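You operate a simulated robot arm through the tools that you are given. There is no shell and no other tool. Be economical: measure what you need, move in short steps, check, and stop when the job is done.

Carry out the task below with a simulated two-armed robot. There is one attempt and no reset: what you move stays moved.

## Task
Stack the white box labelled "39" from the top of the test bench on top of the white box marked "57". Then put the clear tube on the top of the steel table away on the top of the fill bench. Then put the green cap button in the steel bowl. Then pull the glass door of the white machine open. The order counts.

Only the result counts: the job must be done as asked and must still hold three seconds after the hand-in. Knocking over, shifting, dropping, spilling or breaking anything else fails it. A push-on lid holds only when it is set on centred and level and pressed home; a screw cap is set on level and turned clockwise until tight.

## Robot
Two 6-joint arms with two-finger parallel grippers on one trunk, on a base that drives. Base frame: it is fixed to the floor where the robot stands at the start and does not move with it; the origin is under the middle of the robot, x ahead of it, y to its left, z up; the surface under the hand at the start is at about z = 860. Lengths are in mm, angles in rad, forces in N, time in s.
The left shoulder is at the start at [-77, 177, 832], the right one opposite. With the tool pointing down near the work surface each hand reaches from about 100 to 720 mm from the robot's upright axis, wherever it stands, measured 20 degrees to its own side. Places, roughly: clear tube (3x3x9 cm) [2500, 1400, 800]; glass door of the white machine [-3500, 6300, 1300]; green cap button (3x3x4 cm) [-6300, -4300, 900]; steel bowl (17x17x7 cm) [-6300, -4000, 900]; top of the fill bench [-5700, -4200, 800]; white box [750, -250, 1000]. Payload 1.57 kg a hand.
The tool frame of a hand sits at the grasp point between the pads (the TCP): z along the fingers, y along the line on which they close. The tips reach 30 mm beyond it. Largest opening 80 mm; finger width 17, thickness 12; the body of the gripper, 40 by 82 mm, starts 80 mm behind the TCP.
Orientation is told as [roll, pitch, yaw] about the base's x, y, z axes, in that order, counted from this pose: with the fingers straight down and closing along the base's y, the tool's x points along the base's -x, its y along +y and its z along -z.

## Interface
- The arms move only by the tool play_rows. It takes "left_moves", "right_moves" or both (then of equal length, played together; a hand with none holds still); each is a list of rows, each a list of 6 numbers: the shift along the tool's x, y, z in cm, then the turn, a rotation vector about the tool's x, y, z in rad. In form: [[tx, ty, tz, wx, wy, wz], ...]. A call has 1 to 12 rows; each row is the pose to reach, as a shift and turn from the pose commanded when the call began, along the tool's axes at that moment. "left_claw" and "right_claw" are, for a hand that has rows, the finger opening in cm, from 0 to 8, set as the call begins (left out, the last holds). Each row takes 0.2 s and may step no farther than 50 mm and 0.15 rad from the row before; otherwise, or with a gripper value out of range, the whole call is refused. Where a pose cannot be reached the arm comes as near as it can. A force on the tool above 40 N (or 10 N above the force at the start of the call, whichever is more), or a blocked arm, ends the call early, and 0.2 s more pass. The fingers move at their own pace (about 72 mm/s each) and stop on an object; they squeeze with about 27 N. The grip force told is the motor's: it shows also when the fingers shut on nothing. Time passes only in rows, and 0.2 s behind the last, so rows that repeat a pose let the fingers close. It gives the time, the measured TCP pose, the force on the tool (base axes), the opening and the grip force at its end, in the units of the frame above (readings bear some noise), with the torque about the TCP (base axes, N m) and any sound that the robot's microphone picked up, and new pictures: "show" is both (left out), scene, wrist or none (wrist: the cameras of the hands that moved).
- Cameras (640 x 400 px; columns grow to the right, rows downward): "scene" is now at [42.1, -10.6, 1566.2]; the picture's right is [-0.13, -0.99, 0.00], its down [-0.66, 0.09, -0.75] and it looks along [0.74, -0.10, -0.66] (base axes); focal length 267 px, centre (320, 200). "left" rides on the left gripper at [72, 7, -122] in its tool frame; the picture's right is [-0.09, 1.00, 0.00], its down [-0.84, -0.08, -0.54] and it looks along [-0.54, -0.05, 0.84] (tool axes); focal length 238 px, centre (320, 200). "right" rides on the right gripper at [72, -7, -122] in its tool frame; the picture's right is [0.09, 1.00, 0.00], its down [-0.84, 0.08, -0.54] and it looks along [-0.54, 0.05, 0.84] (tool axes); focal length 238 px, centre (320, 200). There is no depth. A picture from a camera that has moved, and an enlarged one, comes with that camera's place and axes in the base frame and with its lens.
- lift_body(by): slides the trunk up (or, below 0, down) by that many mm; the arms and the scene camera ride with it, the base frame stays. It gives what a move gives, with no picture.
- steer(legs): drives the robot by 1 to 6 legs, each [ahead, left, turn to the left] in mm, mm and rad, along the robot's own axes; the way and the turn of a leg run together, so that a leg with both is an arc; at most 1500 mm and 3.142 rad a leg. The arms and the cameras ride along, it lands a little off, and it stops where it bumps. It gives what a move gives, and a new picture of the scene camera.
- turn_head(pan, tilt): turns the head with the scene camera to pan (to the left, within 2.496 rad either way) and tilt (down, from -0.506 to 1.204), counted from straight ahead of the robot. It gives what a move gives, and a new picture of the scene camera.
- enlarge(camera, box): a new picture of the part [left, top, right, bottom] of that camera's present view, enlarged. It takes no simulated time.
- finish_job(): hands the job in; it is judged then, once.

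Work in short steps. Places have to be worked out from the pictures, the camera data and where the tool is seen: move nearer, look again, correct. Check each grasp and each placing, and mend what went wrong. You have 165 turns and 260 pictures in all, those below and enlarged ones among them. Open the grippers and draw the arms clear of the work before you hand the job in, unless the task says otherwise; then end with one line.

The tools are called after "Call:" as a command line: name --argument value ..., lists and objects as JSON in quotes. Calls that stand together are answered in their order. play_rows: Moves the arms, as the interface text tells. Its arguments: {"type":"object","properties":{"left_moves":{"type":"array","items":{"type":"array","items":{"type":"number"}}},"left_claw":{"type":"number"},"right_moves":{"type":"array","items":{"type":"array","items":{"type":"number"}}},"right_claw":{"type":"number"},"show":{"type":"string","enum":["both","scene","wrist","none"]}},"required":[]} The other tools are called the same way: lift_body (by) slides the trunk up or down; steer (legs) drives the base; turn_head (pan, tilt) turns the head that bears the scene camera; enlarge (camera, box) takes an enlarged picture of a part of a camera's view; finish_job () hands the job in.

At the start:

```text
time: 0.0
left_tool_pos: [493.1, 51.9, 1140.9]
left_tcp_rot: [0.001, 0.0, 0.0]
left_wrist_force: [-0.1, 0.7, 0.4]
left_moment: [0.01, 0.0, -0.02]
left_gripper_width: 80.1
left_grasp_force: 0.0
right_tool_pos: [450.7, -293.2, 1206.3]
right_tcp_rot: [0.0, -0.001, -0.001]
right_wrist_force: [-0.1, -0.2, -0.2]
right_moment: [0.02, 0.01, 0.0]
right_gripper_width: 79.9
right_grasp_force: 0.0
trunk travel left (down, up): [-275.0, 53.0]
robot x, y, heading: [-0.6, 1.4, 0.0]
head pan, tilt: [-0.134, 0.723]
```

scene: 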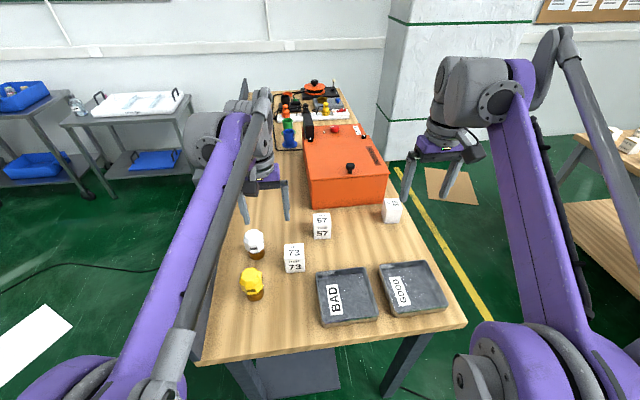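
right: 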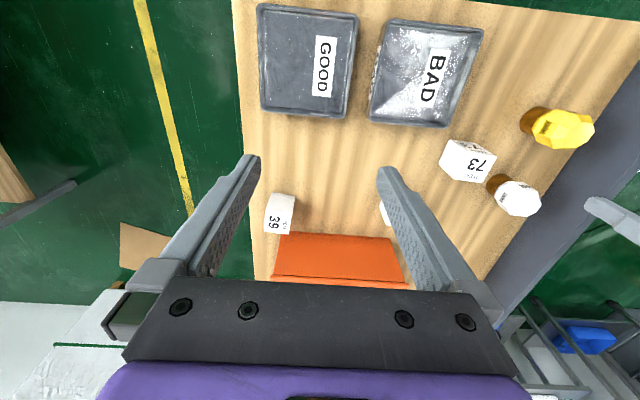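
left: 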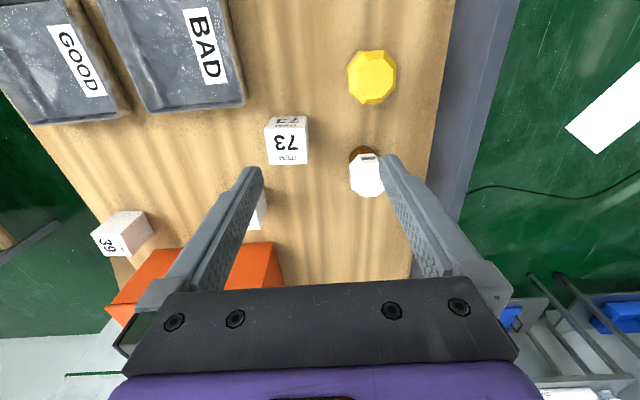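

The bench lies ahead with box 39 around (716,-367) and box 57 around (669,-99). I look closer at the boxes and at the base's clearance.

Call:
enlarge --camera "scene" --box '[230, 170, 430, 295]'

Call:
turn_head --pan 0 --tilt 1.2

```text
3.20 times, centred on (330, 232) of scene
camera zoom: at [42.1, -10.6, 1566.2], right [-0.13, -0.99, 0.0], down [-0.66, 0.09, -0.75], along [0.74, -0.1, -0.66], focal length 854 px, centre (288, 96)
```

zoom: 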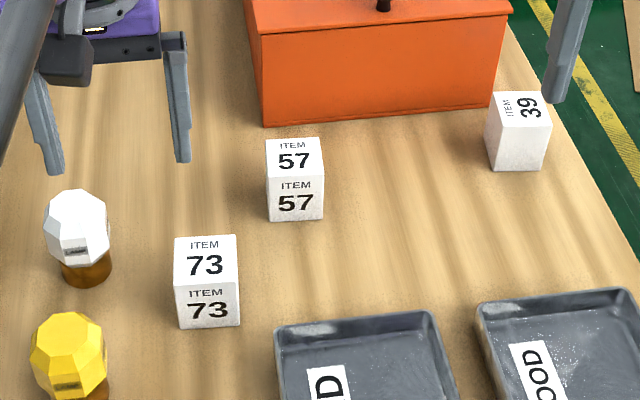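

```text
time: 0.9
left_tool_pos: [492.2, 52.0, 1140.3]
left_tcp_rot: [-0.001, 0.001, -0.001]
left_wrist_force: [-0.5, 0.9, -0.5]
left_moment: [0.0, -0.03, 0.01]
left_gripper_width: 79.9
left_grasp_force: 0.0
right_tool_pos: [451.0, -293.9, 1207.1]
right_tcp_rot: [-0.001, 0.001, -0.001]
right_wrist_force: [0.4, 1.4, 0.6]
right_moment: [0.0, 0.0, -0.03]
right_gripper_width: 80.0
right_grasp_force: 0.1
trunk travel left (down, up): [-275.0, 53.0]
robot x, y, heading: [-0.8, 0.9, 0.003]
head pan, tilt: [0.0, 1.201]
camera scene: at [14.8, 0.7, 1532.2], right [0.0, -1.0, 0.0], down [-0.93, 0.0, -0.36], along [0.36, 0.0, -0.93], focal length 267 px, centre (320, 200)
```

scene: 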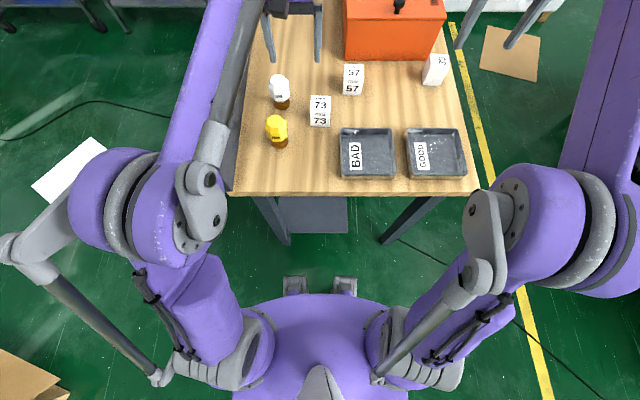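

The base front is at about x=150–200, the table legs at x≈357 and the table edge at x=295. I drive a bit ahead and to the right so the right arm reaches both boxes.

Call:
steer --legs '[[100, -150, 0]]'

Call:
turn_head --pan 0 --tilt 0.85

Call:
enlarge --camera "scene" --box '[240, 100, 440, 225]'

```text
time: 2.9
left_tool_pos: [592.6, -98.7, 1140.6]
left_tcp_rot: [0.001, 0.001, 0.0]
left_wrist_force: [-0.6, -0.5, 0.0]
left_moment: [0.06, -0.01, 0.02]
left_gripper_width: 80.0
left_grasp_force: 0.0
right_tool_pos: [549.2, -445.0, 1207.3]
right_tcp_rot: [-0.001, -0.001, 0.0]
right_wrist_force: [0.8, -0.8, 0.2]
right_moment: [0.01, -0.04, 0.0]
right_gripper_width: 79.9
right_grasp_force: 0.0
trunk travel left (down, up): [-275.0, 53.0]
robot x, y, heading: [97.8, -149.8, -0.0]
head pan, tilt: [0.0, 1.201]
camera scene: at [114.2, -149.4, 1532.1], right [0.0, -1.0, 0.0], down [-0.93, 0.0, -0.36], along [0.36, 0.0, -0.93], focal length 267 px, centre (320, 200)
```

scene: 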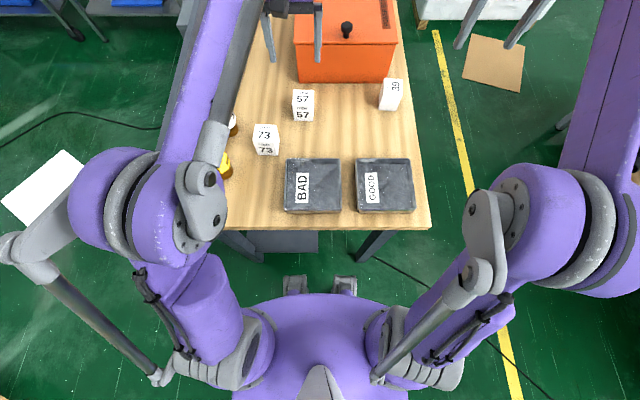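

```text
time: 3.7
left_tool_pos: [593.8, -99.3, 1141.8]
left_tcp_rot: [-0.002, 0.001, 0.0]
left_wrist_force: [0.3, -0.1, -0.2]
left_moment: [-0.04, 0.01, -0.03]
left_gripper_width: 79.7
left_grasp_force: 0.0
right_tool_pos: [550.7, -444.3, 1207.0]
right_tcp_rot: [0.0, 0.0, 0.0]
right_wrist_force: [-0.1, -0.7, 0.3]
right_moment: [0.0, -0.01, -0.04]
right_gripper_width: 79.9
right_grasp_force: 0.1
trunk travel left (down, up): [-275.0, 53.0]
robot x, y, heading: [104.1, -151.7, 0.003]
head pan, tilt: [0.0, 0.85]
camera scene: at [136.4, -149.2, 1555.8], right [0.0, -1.0, 0.0], down [-0.75, 0.0, -0.66], along [0.66, 0.0, -0.75], focal length 267 px, centre (320, 200)
```

scene: 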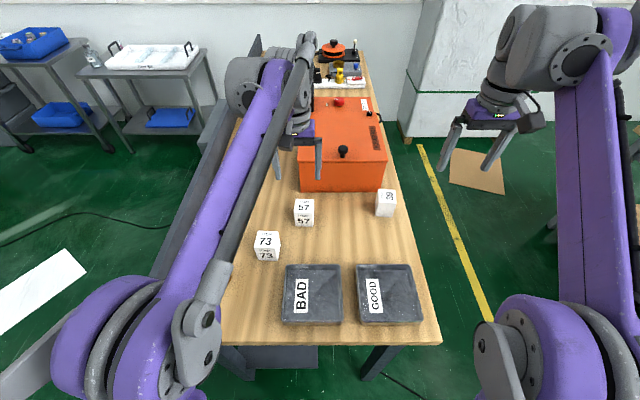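

```text
3.20 times, centred on (340, 162) of scene
camera zoom: at [136.4, -149.2, 1555.8], right [0.0, -1.0, 0.0], down [-0.75, 0.0, -0.66], along [0.66, 0.0, -0.75], focal length 854 px, centre (256, 320)
```

zoom: 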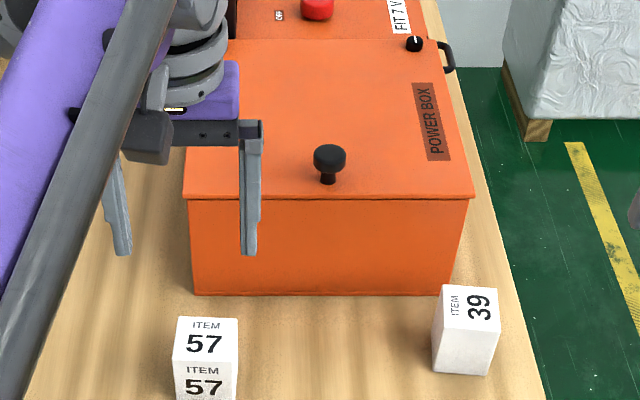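

Boxes look about 60 mm wide; box 39 is centred near (705,-362). I bring the right hand above it to look with the wrist camera.

Call:
play_rows --right_moves '[[-3, 1.6, 2, 0, 0, 0], [-6, 3.3, 4, 0, 0, 0], [-9, 4.9, 6, 0, 0, 0], [-12, 6.6, 8, 0, 0, 0], [-15, 8.2, 10, 0, 0, 0], [-15, 8.2, 10, 0, 0, 0]]' --right_claw 8

Call:
enlarge --camera "right" --box '[200, 90, 440, 240]'

```text
time: 5.1
left_tool_pos: [591.2, -98.7, 1140.6]
left_tcp_rot: [0.001, -0.001, -0.001]
left_wrist_force: [0.2, -0.2, -1.0]
left_moment: [-0.03, -0.01, 0.03]
left_gripper_width: 80.0
left_grasp_force: 0.1
right_tool_pos: [699.9, -364.4, 1107.6]
right_tcp_rot: [0.0, -0.003, 0.001]
right_wrist_force: [0.6, 0.6, 1.4]
right_moment: [-0.03, -0.02, -0.05]
right_gripper_width: 80.3
right_grasp_force: 0.0
trunk travel left (down, up): [-275.0, 53.0]
robot x, y, heading: [100.5, -147.5, 0.001]
head pan, tilt: [0.0, 0.85]
camera scene: at [135.3, -149.4, 1555.9], right [0.0, -1.0, 0.0], down [-0.75, 0.0, -0.66], along [0.66, 0.0, -0.75], focal length 267 px, centre (320, 200)
camera right: at [626.6, -370.5, 1229.1], right [-0.09, 1.0, 0.0], down [0.84, 0.08, 0.54], along [0.54, 0.05, -0.84], focal length 238 px, centre (320, 200)
```

scene: 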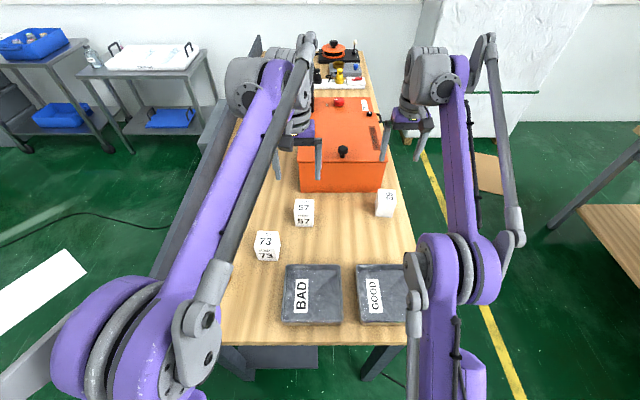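
right: 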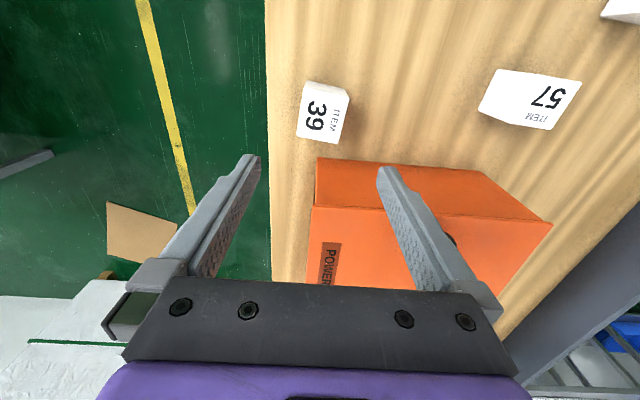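

```text
2.67 times, centred on (320, 165) of right
camera zoom: at [626.6, -370.5, 1229.1], right [-0.09, 1.0, 0.0], down [0.84, 0.08, 0.54], along [0.54, 0.05, -0.84], focal length 636 px, centre (320, 293)
```

zoom: 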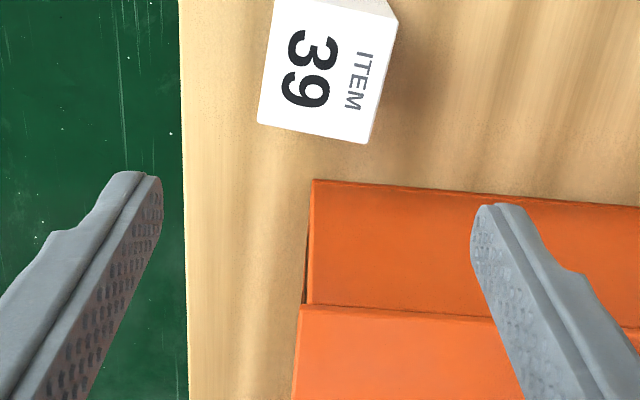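

Box 39 has its top centre near (703,-361), about 58 mm wide, yaw ≈ -0.09. Before grasping I measure box 57: left arm moves out of the way, then the right hand goes above 57.

Call:
play_rows --left_moves '[[0, 5, 0, 0, 0, 0], [0, 10, 0, 0, 0, 0], [0, 15, 0, 0, 0, 0], [0, 20, 0, 0, 0, 0], [0, 25, 0, 0, 0, 0], [0, 25, 0, 0, 0, 0]]' --show "none"

Call:
play_rows --right_moves '[[0, 4.4, 0, 0, 0, 0], [0, 8.8, 0, 0, 0, 0], [0.5, 13.2, 0, 0, 0, 0], [1, 17.6, 0, 0, 0, 0], [2, 22, 0, 0, 0, 0], [2.5, 26.4, 0, 0, 0, 0], [2.5, 26.4, 0, 0, 0, 0]]' --show "wrist"

Call:
enlarge --camera "right" --box '[200, 70, 440, 220]'

```text
time: 6.5
left_tool_pos: [593.3, 149.6, 1142.3]
left_tcp_rot: [-0.001, -0.002, -0.001]
left_wrist_force: [-0.4, 0.6, 0.1]
left_moment: [0.03, 0.02, -0.01]
left_gripper_width: 80.0
left_grasp_force: 0.1
right_tool_pos: [699.1, -364.6, 1108.0]
right_tcp_rot: [0.0, 0.001, -0.001]
right_wrist_force: [-0.1, -0.6, 0.5]
right_moment: [0.01, 0.0, 0.02]
right_gripper_width: 80.1
right_grasp_force: 0.1
trunk travel left (down, up): [-275.0, 53.0]
robot x, y, heading: [100.0, -151.6, -0.002]
head pan, tilt: [0.0, 0.85]
```

```text
time: 8.1
left_tool_pos: [594.2, 151.3, 1141.0]
left_tcp_rot: [0.0, -0.001, 0.0]
left_wrist_force: [0.3, 0.2, 0.3]
left_moment: [-0.01, 0.0, -0.01]
left_gripper_width: 79.9
left_grasp_force: 0.0
right_tool_pos: [668.6, -101.0, 1102.7]
right_tcp_rot: [0.003, 0.0, -0.003]
right_wrist_force: [0.7, -0.5, 0.6]
right_moment: [0.0, -0.02, -0.04]
right_gripper_width: 80.1
right_grasp_force: 0.1
right hand out of reach, approached as far as the arm can: row 6, 7
trunk travel left (down, up): [-275.0, 53.0]
robot x, y, heading: [98.5, -150.4, 0.002]
head pan, tilt: [0.0, 0.85]
camera right: at [596.3, -107.6, 1224.1], right [-0.09, 1.0, 0.0], down [0.84, 0.08, 0.54], along [0.54, 0.05, -0.84], focal length 238 px, centre (320, 200)
```

right: 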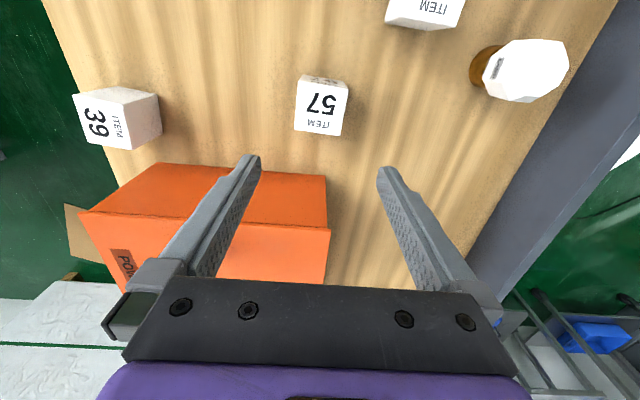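

```text
2.67 times, centred on (320, 145) of right
camera zoom: at [596.3, -107.6, 1224.1], right [-0.09, 1.0, 0.0], down [0.84, 0.08, 0.54], along [0.54, 0.05, -0.84], focal length 636 px, centre (320, 347)
```

zoom: 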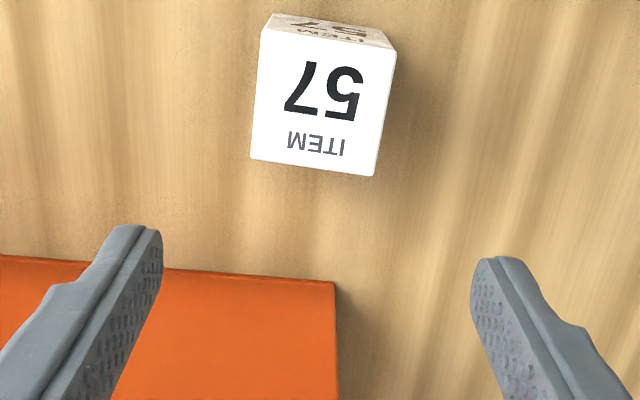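

Box 57: top centre ≈ (662,-101), yaw ≈ -0.055, but that spot is at the edge of right-arm reach. I shift the base so both spots are comfortable.

Call:
steer --legs '[[40, 70, 0]]'

```text
time: 9.4
left_tool_pos: [634.2, 218.8, 1142.0]
left_tcp_rot: [0.0, 0.002, -0.001]
left_wrist_force: [0.2, 0.0, 0.7]
left_moment: [-0.02, -0.01, 0.05]
left_gripper_width: 80.0
left_grasp_force: 0.1
right_tool_pos: [707.3, -32.5, 1102.1]
right_tcp_rot: [-0.001, 0.0, -0.002]
right_wrist_force: [-0.7, 0.1, 0.0]
right_moment: [0.01, 0.01, -0.01]
right_gripper_width: 80.0
right_grasp_force: 0.2
trunk travel left (down, up): [-275.0, 53.0]
robot x, y, heading: [143.8, -80.5, -0.001]
head pan, tilt: [0.0, 0.85]
camera scene: at [175.9, -80.1, 1555.8], right [0.0, -1.0, 0.0], down [-0.75, 0.0, -0.66], along [0.66, 0.0, -0.75], focal length 267 px, centre (320, 200)
```

scene: 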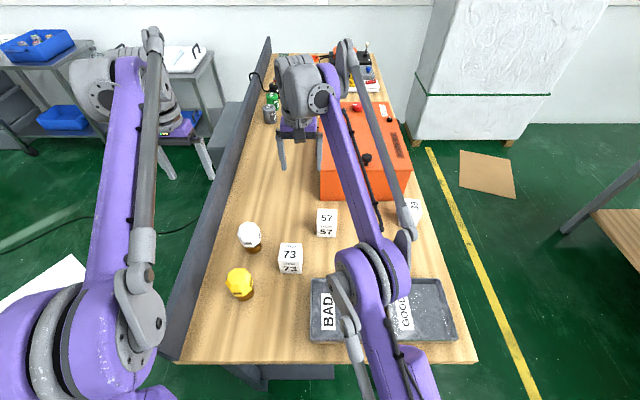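

Moving the right hand to above box 39 with yaw -0.09, at z≈1000.

Call:
play_rows --right_moves '[[0, -4.5, 0, 0, 0, 0.02], [0, -9, 0, 0, 0, 0.04], [0, -13.5, 0, 0, 0, 0.06], [0.2, -18, 0, 0, 0, 0.09], [0.3, -22.5, 1, 0, 0, 0.09], [0.4, -27, 3, 0, 0, 0.09], [0.4, -31, 5, 0, 0, 0.09], [0.4, -32.8, 9, 0, 0, 0.09], [0.4, -32.8, 9, 0, 0, 0.09]]' --right_claw 8

Call:
enlarge --camera "right" --box '[200, 0, 440, 150]'

```text
time: 11.4
left_tool_pos: [633.1, 219.2, 1141.9]
left_tcp_rot: [-0.001, -0.001, 0.0]
left_wrist_force: [0.4, -0.4, 0.3]
left_moment: [-0.03, -0.02, -0.01]
left_gripper_width: 80.2
left_grasp_force: 0.1
right_tool_pos: [705.0, -360.4, 1012.4]
right_tcp_rot: [0.0, 0.002, -0.091]
right_wrist_force: [-0.1, 0.2, -0.7]
right_moment: [0.01, -0.01, 0.01]
right_gripper_width: 80.1
right_grasp_force: 0.0
trunk travel left (down, up): [-275.0, 53.0]
robot x, y, heading: [139.7, -80.7, 0.001]
head pan, tilt: [0.0, 0.85]
camera scene: at [175.6, -79.7, 1555.9], right [0.0, -1.0, 0.0], down [-0.75, 0.0, -0.66], along [0.66, 0.0, -0.75], focal length 267 px, centre (320, 200)
camera right: at [632.1, -360.1, 1133.0], right [0.0, 1.0, 0.0], down [0.84, 0.0, 0.54], along [0.54, 0.0, -0.84], focal length 238 px, centre (320, 200)
```

scene: 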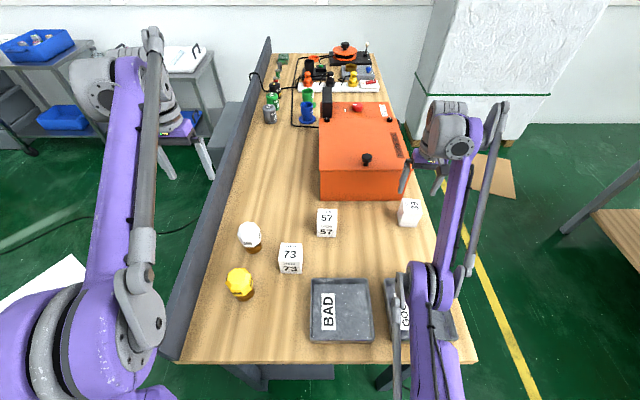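
right: 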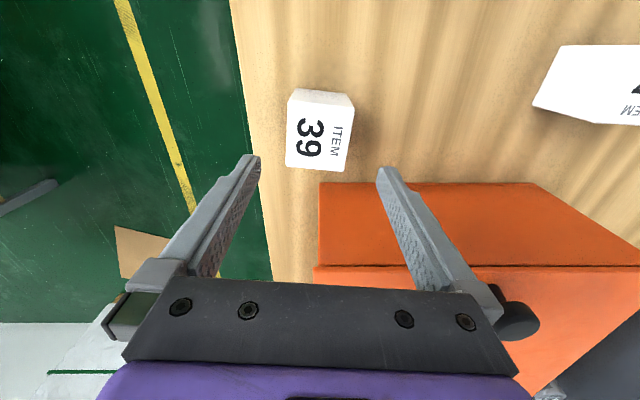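

```text
2.67 times, centred on (320, 75) of right
camera zoom: at [632.1, -360.1, 1133.0], right [0.0, 1.0, 0.0], down [0.84, 0.0, 0.54], along [0.54, 0.0, -0.84], focal length 636 px, centre (320, 533)
```

zoom: 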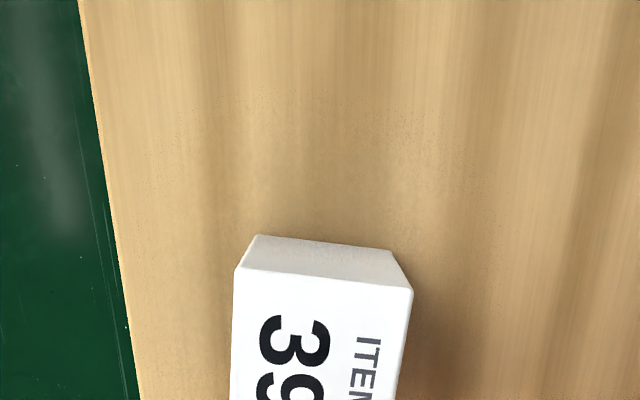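

The near edges give a box of about 54×54×~68 mm with its centre at (699.5,-361.5) and yaw ≈ -0.11. I descend to z≈898 with the fingers open.

Call:
play_rows --right_moves '[[0.5, 0, 3, 0, 0, 0.02], [0.5, 0, 6, 0, 0, 0.02], [0.5, 0, 9, 0, 0, 0.02], [0.5, 0, 11.3, 0, 0, 0.02], [0.5, 0, 11.3, 0, 0, 0.02]]'

```text
time: 12.6
left_tool_pos: [632.2, 220.6, 1142.1]
left_tcp_rot: [-0.001, -0.001, -0.002]
left_wrist_force: [-0.1, -0.1, -0.3]
left_moment: [0.03, 0.02, 0.03]
left_gripper_width: 80.1
left_grasp_force: 0.1
right_tool_pos: [705.5, -359.0, 1004.5]
right_tcp_rot: [0.001, 0.0, -0.111]
right_wrist_force: [0.2, -0.5, 0.0]
right_moment: [-0.01, 0.03, 0.01]
right_gripper_width: 80.0
right_grasp_force: 0.1
right hand out of reach, approached as far as the arm can: row 1, 2, 3, 4, 5
trunk travel left (down, up): [-275.0, 53.0]
robot x, y, heading: [137.2, -80.5, 0.0]
head pan, tilt: [0.0, 0.85]
camera scene: at [176.0, -80.1, 1555.8], right [0.0, -1.0, 0.0], down [-0.75, 0.0, -0.66], along [0.66, 0.0, -0.75], focal length 267 px, centre (320, 200)
camera right: at [632.7, -357.6, 1125.9], right [0.02, 1.0, 0.0], down [0.84, -0.02, 0.54], along [0.54, -0.01, -0.84], focal length 238 px, centre (320, 200)
```

scene: 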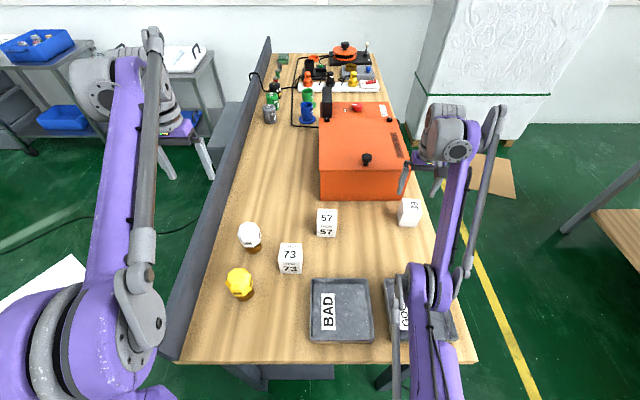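
right: 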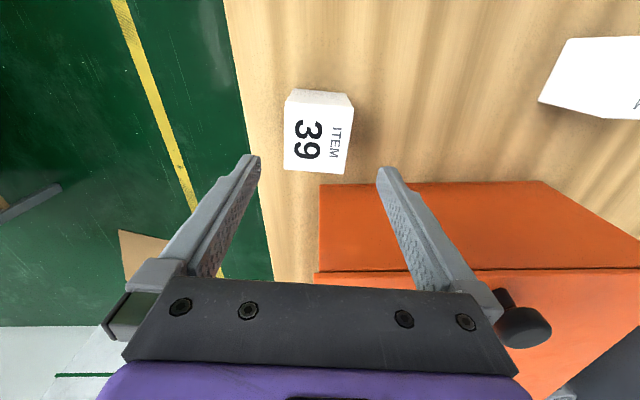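

The arm can't go lower at this trunk height, so the trunk probably has to come down. First I check how high the right elbow is over the tray.

Call:
enlarge --camera "scene" --box '[300, 90, 540, 240]'

Call:
enlarge --camera "scene" --box '[300, 230, 540, 380]'

Call:
enlarge --camera "left" --box '[0, 0, 640, 400]'

```text
2.67 times, centred on (420, 165) of scene
camera zoom: at [176.0, -80.1, 1555.8], right [0.0, -1.0, 0.0], down [-0.75, 0.0, -0.66], along [0.66, 0.0, -0.75], focal length 712 px, centre (53, 293)
```

zoom: 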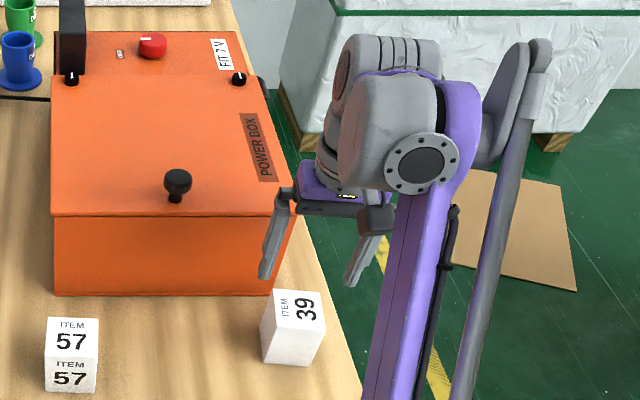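

```text
2.67 times, centred on (420, 305) of scene
camera zoom: at [176.0, -80.1, 1555.8], right [0.0, -1.0, 0.0], down [-0.75, 0.0, -0.66], along [0.66, 0.0, -0.75], focal length 712 px, centre (53, -80)
```

zoom: 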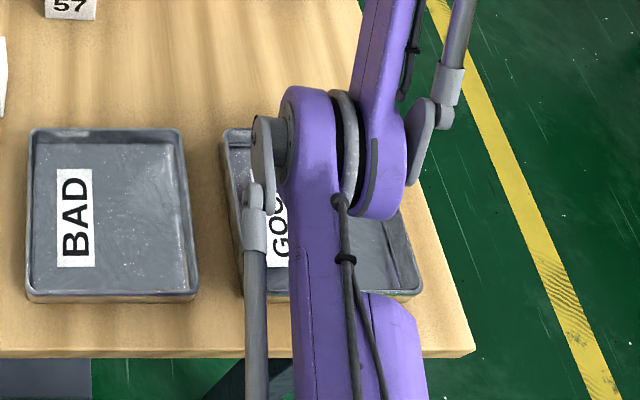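

```text
1.00 times, centred on (320, 200) of left (not enlarged: the box is as wide or as high as the picture)
camera zoom: at [563.3, 227.0, 1264.9], right [0.09, 1.0, 0.0], down [0.84, -0.08, 0.54], along [0.54, -0.05, -0.84], focal length 238 px, centre (320, 200)
```

zoom: 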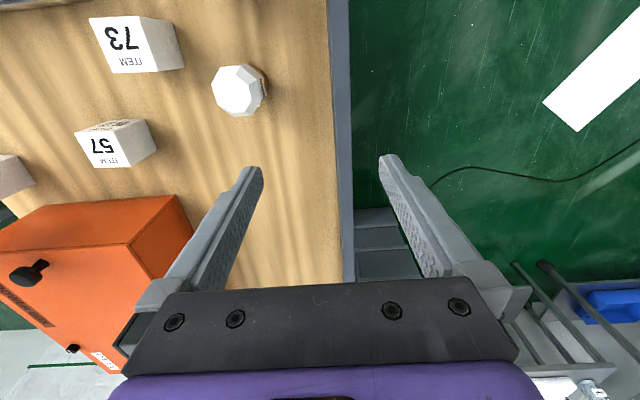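

The arm looks nearly straight, so extension is probably the limit. A cheap test: pull back 80 mm in x over free table, then go down.

Call:
play_rows --right_moves '[[3, 0, -1, 0, 0, 0], [6, 0, -1, 0, 0, 0], [8, 0, 0, 0, 0, 0], [8, 0, 3, 0, 0, 0], [8, 0, 6, 0, 0, 0], [8, 0, 6, 0, 0, 0]]' --show "scene"

```text
time: 14.0
left_tool_pos: [633.0, 218.8, 1141.4]
left_tcp_rot: [-0.001, 0.001, -0.003]
left_wrist_force: [-0.9, -1.0, -0.3]
left_moment: [0.01, -0.02, 0.02]
left_gripper_width: 79.9
left_grasp_force: 0.1
right_tool_pos: [705.4, -359.8, 1004.0]
right_tcp_rot: [0.0, -0.001, -0.113]
right_wrist_force: [-0.4, -0.4, -0.6]
right_moment: [0.0, 0.04, 0.0]
right_gripper_width: 80.3
right_grasp_force: 0.1
right hand out of reach, approached as far as the arm can: row 1, 2, 3, 4, 5, 6
trunk travel left (down, up): [-275.0, 53.0]
robot x, y, heading: [135.7, -84.4, -0.003]
head pan, tilt: [0.0, 0.85]
camera scene: at [176.0, -80.1, 1555.8], right [0.0, -1.0, 0.0], down [-0.75, 0.0, -0.66], along [0.66, 0.0, -0.75], focal length 267 px, centre (320, 200)
```

scene: 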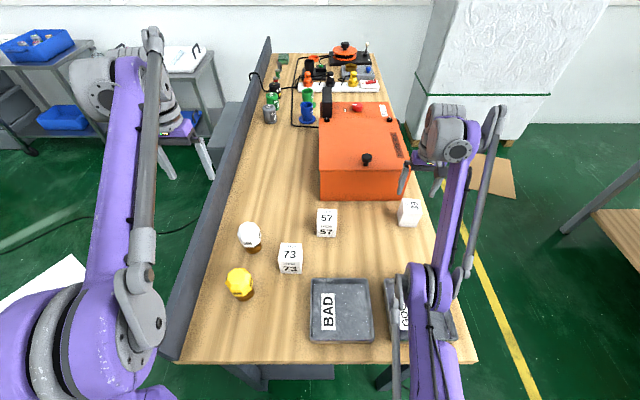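

The arm didn't budge, so I test what the command reference is by moving up a little.

Call:
play_rows --right_moves '[[0, 0, -3, 0, 0, 0], [0, 0, -6, 0, 0, 0], [0, 0, -6, 0, 0, 0]]' --show "none"

```text
time: 14.8
left_tool_pos: [632.5, 219.0, 1142.5]
left_tcp_rot: [0.0, 0.001, -0.001]
left_wrist_force: [0.3, -1.1, 0.4]
left_moment: [0.01, 0.01, -0.01]
left_gripper_width: 80.1
left_grasp_force: 0.0
right_tool_pos: [705.6, -359.9, 1065.7]
right_tcp_rot: [0.001, -0.001, -0.112]
right_wrist_force: [-0.6, -0.4, 0.5]
right_moment: [-0.02, 0.0, -0.03]
right_gripper_width: 79.6
right_grasp_force: 0.0
trunk travel left (down, up): [-275.0, 53.0]
robot x, y, heading: [141.5, -81.9, 0.0]
head pan, tilt: [0.0, 0.85]
```

The reference is the reached pose. I test again: back first at this height, then down.

Call:
play_rows --right_moves '[[4, 0, 0, 0, 0, 0], [8, 0, 0, 0, 0, 0], [10, 0, 0, 0, 0, 0], [10, 0, 4, 0, 0, 0], [10, 0, 8, 0, 0, 0], [10, 0, 11, 0, 0, 0], [10, 0, 11, 0, 0, 0]]' --show "scene"

```text
time: 16.4
left_tool_pos: [633.3, 218.8, 1141.4]
left_tcp_rot: [-0.001, 0.001, -0.001]
left_wrist_force: [0.0, -0.9, 0.1]
left_moment: [0.03, 0.01, -0.03]
left_gripper_width: 80.1
left_grasp_force: 0.0
right_tool_pos: [704.9, -366.3, 1004.2]
right_tcp_rot: [0.0, 0.001, -0.113]
right_wrist_force: [-0.6, -2.0, 0.0]
right_moment: [0.0, 0.01, 0.02]
right_gripper_width: 80.1
right_grasp_force: 0.1
right hand out of reach, approached as far as the arm can: row 1, 2, 3, 4, 5, 6, 7
trunk travel left (down, up): [-275.0, 53.0]
robot x, y, heading: [138.4, -79.6, 0.002]
head pan, tilt: [0.0, 0.85]
camera scene: at [176.1, -80.2, 1555.9], right [0.0, -1.0, 0.0], down [-0.75, 0.0, -0.66], along [0.66, 0.0, -0.75], focal length 267 px, centre (320, 200)
```

scene: 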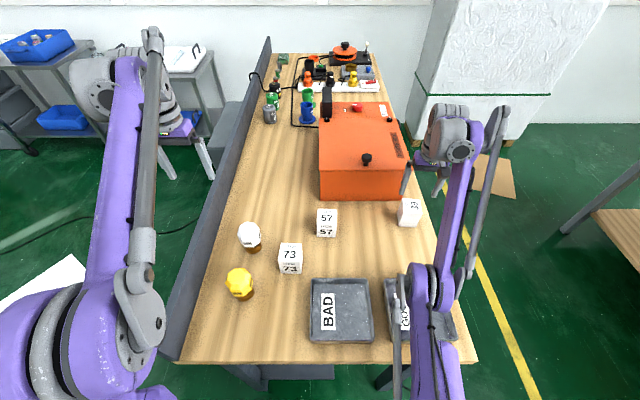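

I go back up and then inward to find where the arm is free again.

Call:
play_rows --right_moves '[[0, 0, -5, 0, 0, 0], [0, 0, -10, 0, 0, 0], [0, 0, -15, 0, 0, 0], [0, 0, -20, 0, 0, 0], [4, 0, -20, 0, 0, 0], [8, 0, -20, 0, 0, 0], [12, 0, -20, 0, 0, 0], [12, 0, -20, 0, 0, 0]]' --show "scene"

```text
time: 18.2
left_tool_pos: [634.4, 219.5, 1142.0]
left_tcp_rot: [0.0, -0.002, -0.001]
left_wrist_force: [0.2, -0.3, 0.1]
left_moment: [0.0, -0.01, -0.01]
left_gripper_width: 79.9
left_grasp_force: 0.2
right_tool_pos: [626.2, -361.2, 1234.5]
right_tcp_rot: [0.0, 0.001, -0.112]
right_wrist_force: [-1.5, -0.4, 0.0]
right_moment: [-0.02, 0.02, 0.01]
right_gripper_width: 80.0
right_grasp_force: 0.1
right hand out of reach, approached as far as the arm can: row 4, 6, 7, 8
trunk travel left (down, up): [-275.0, 53.0]
robot x, y, heading: [137.3, -82.9, -0.002]
head pan, tilt: [0.0, 0.85]
camera scene: at [176.8, -80.4, 1555.8], right [0.0, -1.0, 0.0], down [-0.75, 0.0, -0.66], along [0.66, 0.0, -0.75], focal length 267 px, centre (320, 200)
```

scene: 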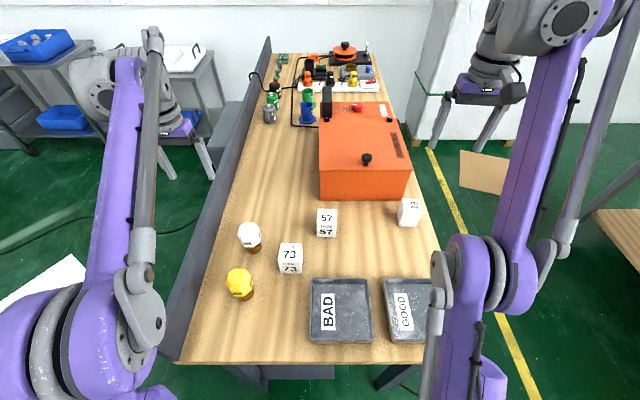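

The arm is stretched straight; it had flipped past straight at the elbow. From here, a straight-down move should bend the elbow to the normal side.

Call:
play_rows --right_moves '[[0, 0, 4.5, 0, 0, 0], [0, 0, 9, 0, 0, 0], [0, 0, 13.5, 0, 0, 0], [0, 0, 18, 0, 0, 0], [0, 0, 18, 0, 0, 0]]' --show "scene"

```text
time: 19.4
left_tool_pos: [632.1, 219.9, 1142.6]
left_tcp_rot: [0.001, 0.0, -0.001]
left_wrist_force: [-0.1, 0.0, 0.4]
left_moment: [-0.02, -0.02, -0.02]
left_gripper_width: 79.8
left_grasp_force: 0.0
right_tool_pos: [696.6, -375.4, 1071.7]
right_tcp_rot: [-0.001, 0.001, -0.113]
right_wrist_force: [-0.6, 0.2, -0.1]
right_moment: [0.0, 0.02, 0.01]
right_gripper_width: 80.0
right_grasp_force: 0.1
right hand out of reach, approached as far as the arm can: row 1, 2, 3, 4, 5
trunk travel left (down, up): [-275.0, 53.0]
robot x, y, heading: [138.7, -80.6, 0.004]
head pan, tilt: [0.0, 0.85]
camera scene: at [175.2, -79.6, 1555.9], right [0.0, -1.0, 0.0], down [-0.75, 0.0, -0.66], along [0.66, 0.0, -0.75], focal length 267 px, centre (320, 200)
```

scene: 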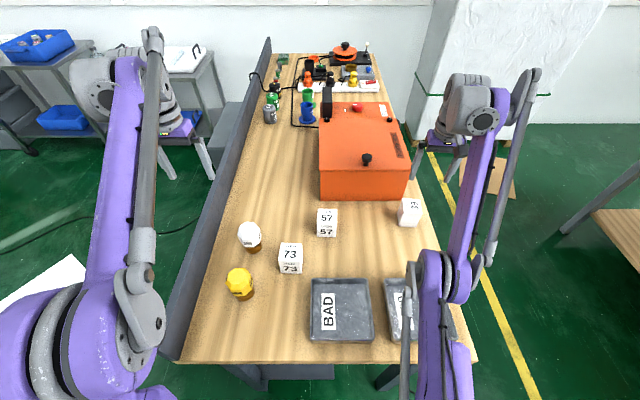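

I'm in a flipped-elbow branch. I stretch outward fully, then move down and inward, which should bend the elbow the normal way.

Call:
play_rows --right_moves '[[-4, 1, 0, 0, 0, 0], [-8, 1, 0, 0, 0, 0], [-11, 1, 0, 0, 0, 0], [-11, 1, 0, 0, 0, 0]]' --show "scene"

```text
time: 20.4
left_tool_pos: [633.2, 219.5, 1142.6]
left_tcp_rot: [0.001, 0.0, -0.002]
left_wrist_force: [0.2, 0.7, -0.7]
left_moment: [-0.02, -0.02, -0.01]
left_gripper_width: 79.7
left_grasp_force: 0.0
right_tool_pos: [763.1, -372.3, 1057.1]
right_tcp_rot: [0.0, 0.001, -0.112]
right_wrist_force: [-0.1, 0.5, 0.2]
right_moment: [-0.01, 0.02, 0.0]
right_gripper_width: 80.0
right_grasp_force: 0.0
right hand out of reach, approached as far as the arm can: row 2, 3, 4
trunk travel left (down, up): [-275.0, 53.0]
robot x, y, heading: [138.7, -78.6, -0.002]
head pan, tilt: [0.0, 0.85]
camera scene: at [175.8, -80.1, 1555.8], right [0.0, -1.0, 0.0], down [-0.75, 0.0, -0.66], along [0.66, 0.0, -0.75], focal length 267 px, centre (320, 200)
```

scene: 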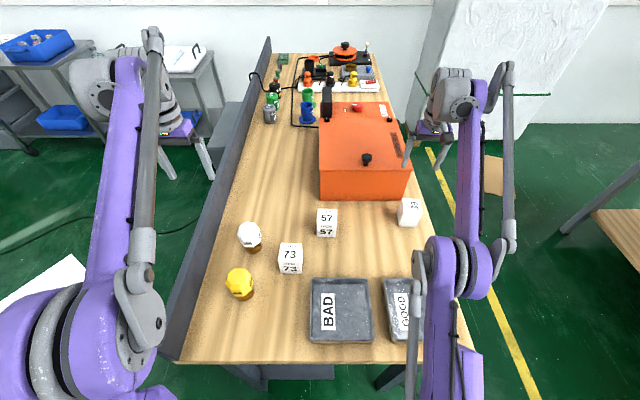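

Now stretched. I move inward and down to bend the elbow normally.

Call:
play_rows --right_moves '[[2, 0, 2, 0, 0, 0], [5, 0, 4, 0, 0, 0], [9, 0, 5, 0, 0, 0], [13, 0, 6, 0, 0, 0], [13, 0, 6, 0, 0, 0]]' --show "scene"

```text
time: 21.6
left_tool_pos: [631.9, 220.1, 1141.4]
left_tcp_rot: [0.0, -0.001, -0.002]
left_wrist_force: [1.2, 0.1, -0.4]
left_moment: [0.04, 0.0, 0.03]
left_gripper_width: 80.0
left_grasp_force: 0.1
right_tool_pos: [703.5, -367.7, 1004.1]
right_tcp_rot: [0.0, 0.002, -0.111]
right_wrist_force: [-0.5, -0.5, -0.2]
right_moment: [0.0, 0.01, 0.02]
right_gripper_width: 80.0
right_grasp_force: 0.0
right hand out of reach, approached as far as the arm can: row 3, 4, 5
trunk travel left (down, up): [-275.0, 53.0]
robot x, y, heading: [141.6, -80.2, -0.004]
head pan, tilt: [0.0, 0.85]
camera scene: at [175.9, -80.2, 1555.8], right [0.0, -1.0, 0.0], down [-0.75, 0.0, -0.66], along [0.66, 0.0, -0.75], focal length 267 px, centre (320, 200)
```

scene: 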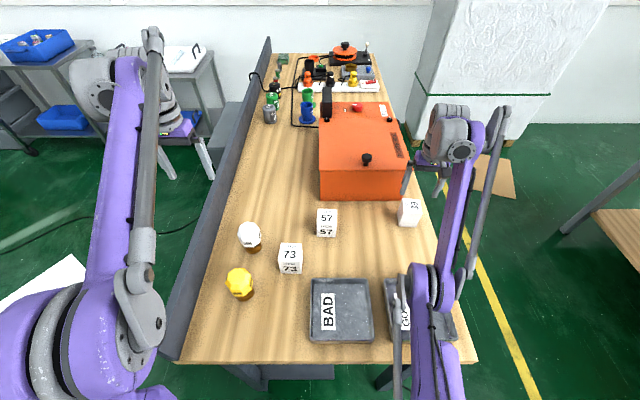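

Stuck in the same flipped limit. I stretch again and retract upward and inward instead.

Call:
play_rows --right_moves '[[-4, 0, -2, 0, 0, 0], [-7, 0, -5, 0, 0, 0], [-9, 0, -6.5, 0, 0, 0], [-5, 0, -8, 0, 0, 0], [-1, 0, -10.5, 0, 0, 0], [3, 0, -13, 0, 0, 0], [7, 0, -14.5, 0, 0, 0], [11, 0, -15, 0, 0, 0], [15, 0, -15, 0, 0, 0], [15, 0, -15, 0, 0, 0]]' --show "scene"

```text
time: 23.8
left_tool_pos: [634.0, 219.6, 1142.8]
left_tcp_rot: [0.0, -0.001, -0.002]
left_wrist_force: [0.8, 0.2, -0.6]
left_moment: [-0.01, 0.01, 0.01]
left_gripper_width: 79.9
left_grasp_force: 0.1
right_tool_pos: [643.6, -369.1, 1206.8]
right_tcp_rot: [0.001, 0.004, -0.112]
right_wrist_force: [1.5, -0.9, -0.2]
right_moment: [0.0, 0.02, -0.01]
right_gripper_width: 80.0
right_grasp_force: 0.1
right hand out of reach, approached as far as the arm can: row 2, 3, 4, 6, 7, 8, 9, 10
trunk travel left (down, up): [-275.0, 53.0]
robot x, y, heading: [142.1, -82.8, -0.003]
head pan, tilt: [0.0, 0.85]
camera scene: at [176.6, -80.3, 1555.8], right [0.0, -1.0, 0.0], down [-0.75, 0.0, -0.66], along [0.66, 0.0, -0.75], focal length 267 px, centre (320, 200)
```

scene: 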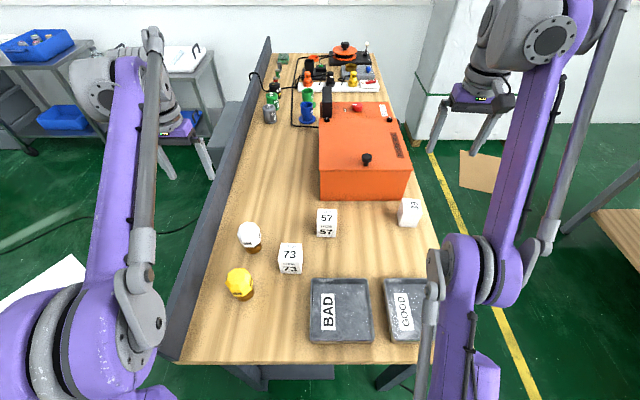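

Still the flipped branch. I'll stretch straight, then tilt the tool (tips toward the robot), which pushes the elbow through straight to the normal side, and retract.

Call:
play_rows --right_moves '[[-2, 0, -2, 0, 0, 0], [-2, 0, -2, 0, 0, 0], [0.8, 0, -2.2, 0, 0.14, 0], [3.5, 0, -2.8, 0, 0.28, 0], [6.2, 0, -3.7, 0, 0.42, 0], [8.6, 0, -5, 0, 0.56, 0], [12, 0, -4, 0, 0.56, 0], [16, 0, -2, 0, 0.56, 0], [20, 0, 0, 0, 0.56, 0], [24, 0, 2, 0, 0.56, 0], [24, 0, 2, 0, 0.56, 0]]' --show "scene"

```text
time: 24.8
left_tool_pos: [634.5, 219.3, 1143.2]
left_tcp_rot: [0.0, 0.0, -0.002]
left_wrist_force: [-0.3, -0.7, -0.7]
left_moment: [0.0, 0.03, 0.0]
left_gripper_width: 80.0
left_grasp_force: 0.1
right_tool_pos: [600.2, -363.6, 1209.8]
right_tcp_rot: [-0.001, 0.224, -0.107]
right_wrist_force: [29.1, -18.0, -26.1]
right_moment: [2.48, 2.79, 0.87]
right_gripper_width: 80.2
right_grasp_force: 0.1
right hand out of reach, approached as far as the arm can: row 1, 2, 3, 4, 5
trunk travel left (down, up): [-275.0, 53.0]
robot x, y, heading: [134.8, -76.7, 0.002]
head pan, tilt: [0.0, 0.85]
stopped in row 5 (right hand): the force on the tool passed its limit at 187 N (the readings are from after the stop); the commanded pose is now the measured one
camera scene: at [176.8, -80.5, 1555.8], right [0.0, -1.0, 0.0], down [-0.75, 0.0, -0.66], along [0.66, 0.0, -0.75], focal length 267 px, centre (320, 200)
```

scene: 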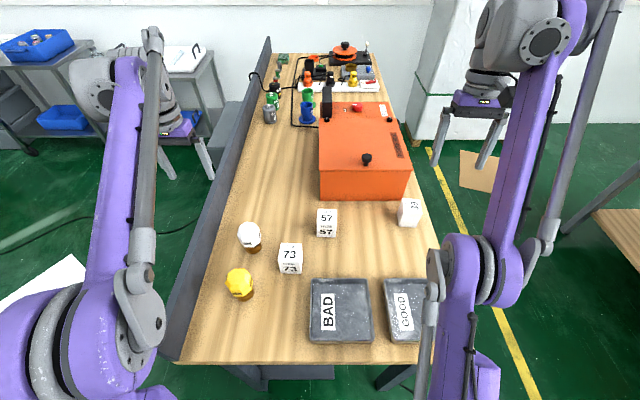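

A fast joint jump tripped the force limit in free air. I check where it settles and continue with gentle moves inward.

Call:
play_rows --right_moves '[[0, 0, 0, 0, 0, 0], [1, 0, 0, 0, 0, 0], [3, 0, 0, 0, 0, 0], [5, 0, 0, 0, 0, 0], [5, 0, 0, 0, 0, 0]]' --show "scene"

```text
time: 25.2
left_tool_pos: [633.1, 220.6, 1143.0]
left_tcp_rot: [0.001, 0.0, -0.003]
left_wrist_force: [-0.1, -0.8, 0.5]
left_moment: [0.01, -0.02, -0.01]
left_gripper_width: 80.3
left_grasp_force: 0.0
right_tool_pos: [601.2, -364.5, 1211.0]
right_tcp_rot: [-0.003, 0.219, -0.105]
right_wrist_force: [11.5, -7.0, -12.0]
right_moment: [0.98, 1.08, 0.33]
right_gripper_width: 79.8
right_grasp_force: 0.1
trunk travel left (down, up): [-275.0, 53.0]
robot x, y, heading: [136.3, -77.6, -0.0]
head pan, tilt: [0.0, 0.85]
stopped in row 1 (right hand): the force on the tool passed its limit at 56 N (the readings are from after the stop); the commanded pose is now the measured one
camera scene: at [176.0, -80.1, 1555.8], right [0.0, -1.0, 0.0], down [-0.75, 0.0, -0.66], along [0.66, 0.0, -0.75], focal length 267 px, centre (320, 200)
```

scene: 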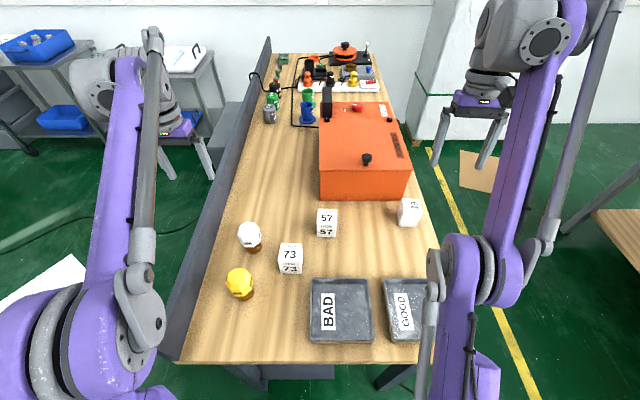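

The limit is evidently the wrist joint in this elbow-low branch. I untilt the tool first while easing outward.

Call:
play_rows --right_moves '[[-1.5, 0, 0, 0, -0.08, 0], [-3, 0, 0, 0, -0.16, 0], [-5, 0, 1, 0, -0.22, 0], [-6, 0, 2, 0, -0.22, 0], [-6, 0, 2, 0, -0.22, 0]]' --show "none"

```text
time: 26.4
left_tool_pos: [633.6, 219.1, 1143.3]
left_tcp_rot: [0.0, -0.001, -0.002]
left_wrist_force: [-0.4, -0.4, -0.6]
left_moment: [0.01, -0.01, -0.01]
left_gripper_width: 80.2
left_grasp_force: 0.0
right_tool_pos: [659.0, -369.7, 1178.8]
right_tcp_rot: [-0.002, 0.004, -0.105]
right_wrist_force: [-0.1, -0.2, 0.9]
right_moment: [-0.01, -0.03, -0.01]
right_gripper_width: 79.7
right_grasp_force: 0.0
right hand out of reach, approached as far as the arm can: row 3, 4, 5
trunk travel left (down, up): [-275.0, 53.0]
robot x, y, heading: [139.7, -79.6, -0.003]
head pan, tilt: [0.0, 0.85]
```

Now I swing the hand out to the right, over free floor, stretched at about z=1060.

Call:
play_rows --right_moves '[[0, -4, 1, 0, 0, 0], [0, -8, 3, 0, 0, 0], [0, -12, 5, 0, 0, 0], [-1, -16, 7, 0, 0, 0], [-2, -20, 9, 0, 0, 0], [-3, -23, 11, 0, 0, 0], [-6, -24, 11.5, 0, 0, 0], [-8, -24, 11.5, 0, 0, 0]]' --show "scene"

```text
time: 28.2
left_tool_pos: [632.7, 219.6, 1142.0]
left_tcp_rot: [0.0, 0.001, -0.002]
left_wrist_force: [-0.1, 0.2, 0.5]
left_moment: [0.0, -0.02, 0.02]
left_gripper_width: 80.0
left_grasp_force: 0.1
right_tool_pos: [678.9, -604.9, 1053.1]
right_tcp_rot: [0.0, 0.003, -0.107]
right_wrist_force: [-0.1, -0.8, 0.2]
right_moment: [-0.03, 0.01, 0.02]
right_gripper_width: 80.0
right_grasp_force: 0.1
right hand out of reach, approached as far as the arm can: row 7, 8
trunk travel left (down, up): [-275.0, 53.0]
robot x, y, heading: [136.6, -79.9, -0.001]
head pan, tilt: [0.0, 0.85]
camera scene: at [175.8, -80.3, 1555.9], right [0.0, -1.0, 0.0], down [-0.75, 0.0, -0.66], along [0.66, 0.0, -0.75], focal length 267 px, centre (320, 200)
```

scene: 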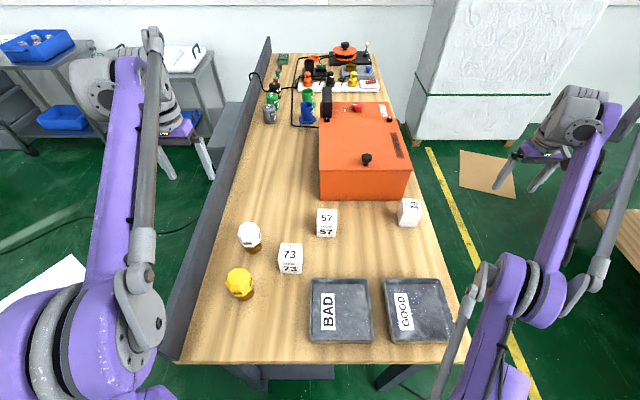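

Stretched over free floor. I tilt the tips outward, then rotate them inward with the wrist slightly retracted, to drive the elbow through straight.

Call:
play_rows --right_moves '[[-2.57, -1.1, -0.2, 0.055, -0.128, 0], [-5.07, -2.18, -0.8, 0.11, -0.257, 0], [-7.14, -3.07, -1.6, 0.158, -0.367, 0], [-3.97, -1.7, -0.2, 0.106, -0.248, 0], [-1.47, -0.63, 0.33, 0.051, -0.119, 0], [0.92, 0.39, 0.5, 0, 0, 0], [3.3, 1.42, 0.33, -0.051, 0.119, 0], [6.5, 2.8, -0.2, -0.102, 0.238, 0], [9.2, 3.94, 1, -0.102, 0.238, 0], [12.5, 5.3, 3, -0.102, 0.238, 0], [12.5, 5.3, 3, -0.102, 0.238, 0]]' --show "scene"

```text
time: 30.6
left_tool_pos: [633.1, 219.2, 1142.7]
left_tcp_rot: [-0.001, 0.0, -0.001]
left_wrist_force: [0.1, 0.5, 0.1]
left_moment: [-0.04, 0.01, 0.01]
left_gripper_width: 79.9
left_grasp_force: 0.1
right_tool_pos: [572.7, -546.5, 1022.6]
right_tcp_rot: [0.105, 0.242, -0.094]
right_wrist_force: [0.4, 0.0, -0.2]
right_moment: [0.0, -0.01, 0.07]
right_gripper_width: 80.1
right_grasp_force: 0.1
right hand out of reach, approached as far as the arm can: row 10, 11
trunk travel left (down, up): [-275.0, 53.0]
robot x, y, heading: [139.0, -82.3, 0.004]
head pan, tilt: [0.0, 0.85]
camera scene: at [176.3, -80.1, 1555.9], right [0.0, -1.0, 0.0], down [-0.75, 0.0, -0.66], along [0.66, 0.0, -0.75], focal length 267 px, centre (320, 200)
```

scene: 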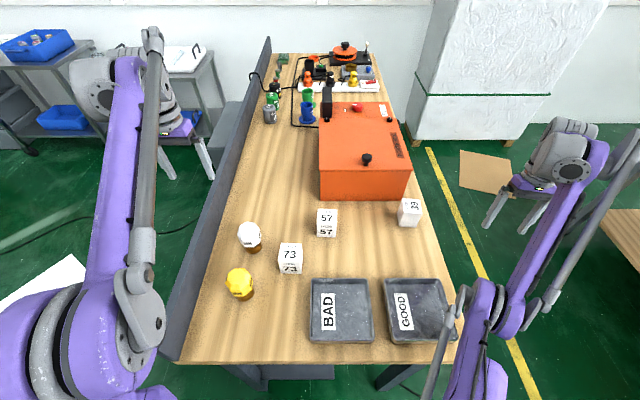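

Still elbow-low. I go to a high stretched pose over free floor; there the wrist limit should forbid the elbow-low branch when I tilt slowly.

Call:
play_rows --right_moves '[[0.1, 0.2, -4, 0.02, -0.05, 0], [0.2, 0.5, -8, 0.04, -0.1, 0], [0.3, 0.7, -12, 0.06, -0.15, 0], [0.5, 1, -16, 0.08, -0.2, 0], [0.6, 1.3, -20, 0.102, -0.238, 0], [0.7, 1.5, -23, 0.102, -0.238, 0], [0.7, 1.5, -23, 0.102, -0.238, 0]]' --show "scene"

```text
time: 32.2
left_tool_pos: [633.2, 219.7, 1141.8]
left_tcp_rot: [0.001, -0.001, 0.0]
left_wrist_force: [0.1, 0.0, -1.7]
left_moment: [-0.01, 0.01, -0.01]
left_gripper_width: 80.0
left_grasp_force: 0.0
right_tool_pos: [591.4, -545.8, 1208.3]
right_tcp_rot: [-0.002, 0.004, -0.104]
right_wrist_force: [0.5, -0.1, 0.3]
right_moment: [-0.01, 0.01, 0.02]
right_gripper_width: 80.0
right_grasp_force: 0.1
right hand out of reach, approached as far as the arm can: row 5, 6, 7
trunk travel left (down, up): [-275.0, 53.0]
robot x, y, heading: [138.8, -82.1, 0.003]
head pan, tilt: [0.0, 0.85]
camera scene: at [176.3, -80.4, 1555.8], right [0.0, -1.0, 0.0], down [-0.75, 0.0, -0.66], along [0.66, 0.0, -0.75], focal length 267 px, centre (320, 200)
```

scene: 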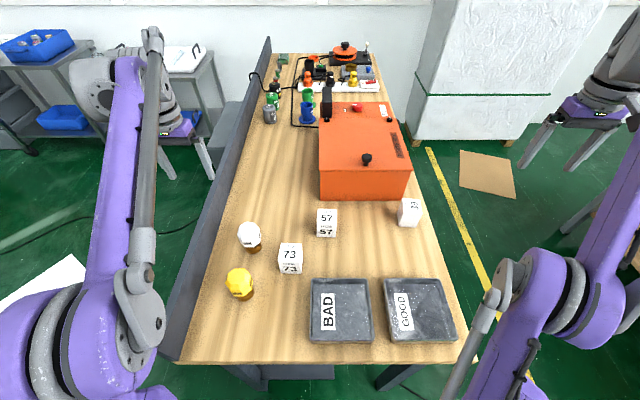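

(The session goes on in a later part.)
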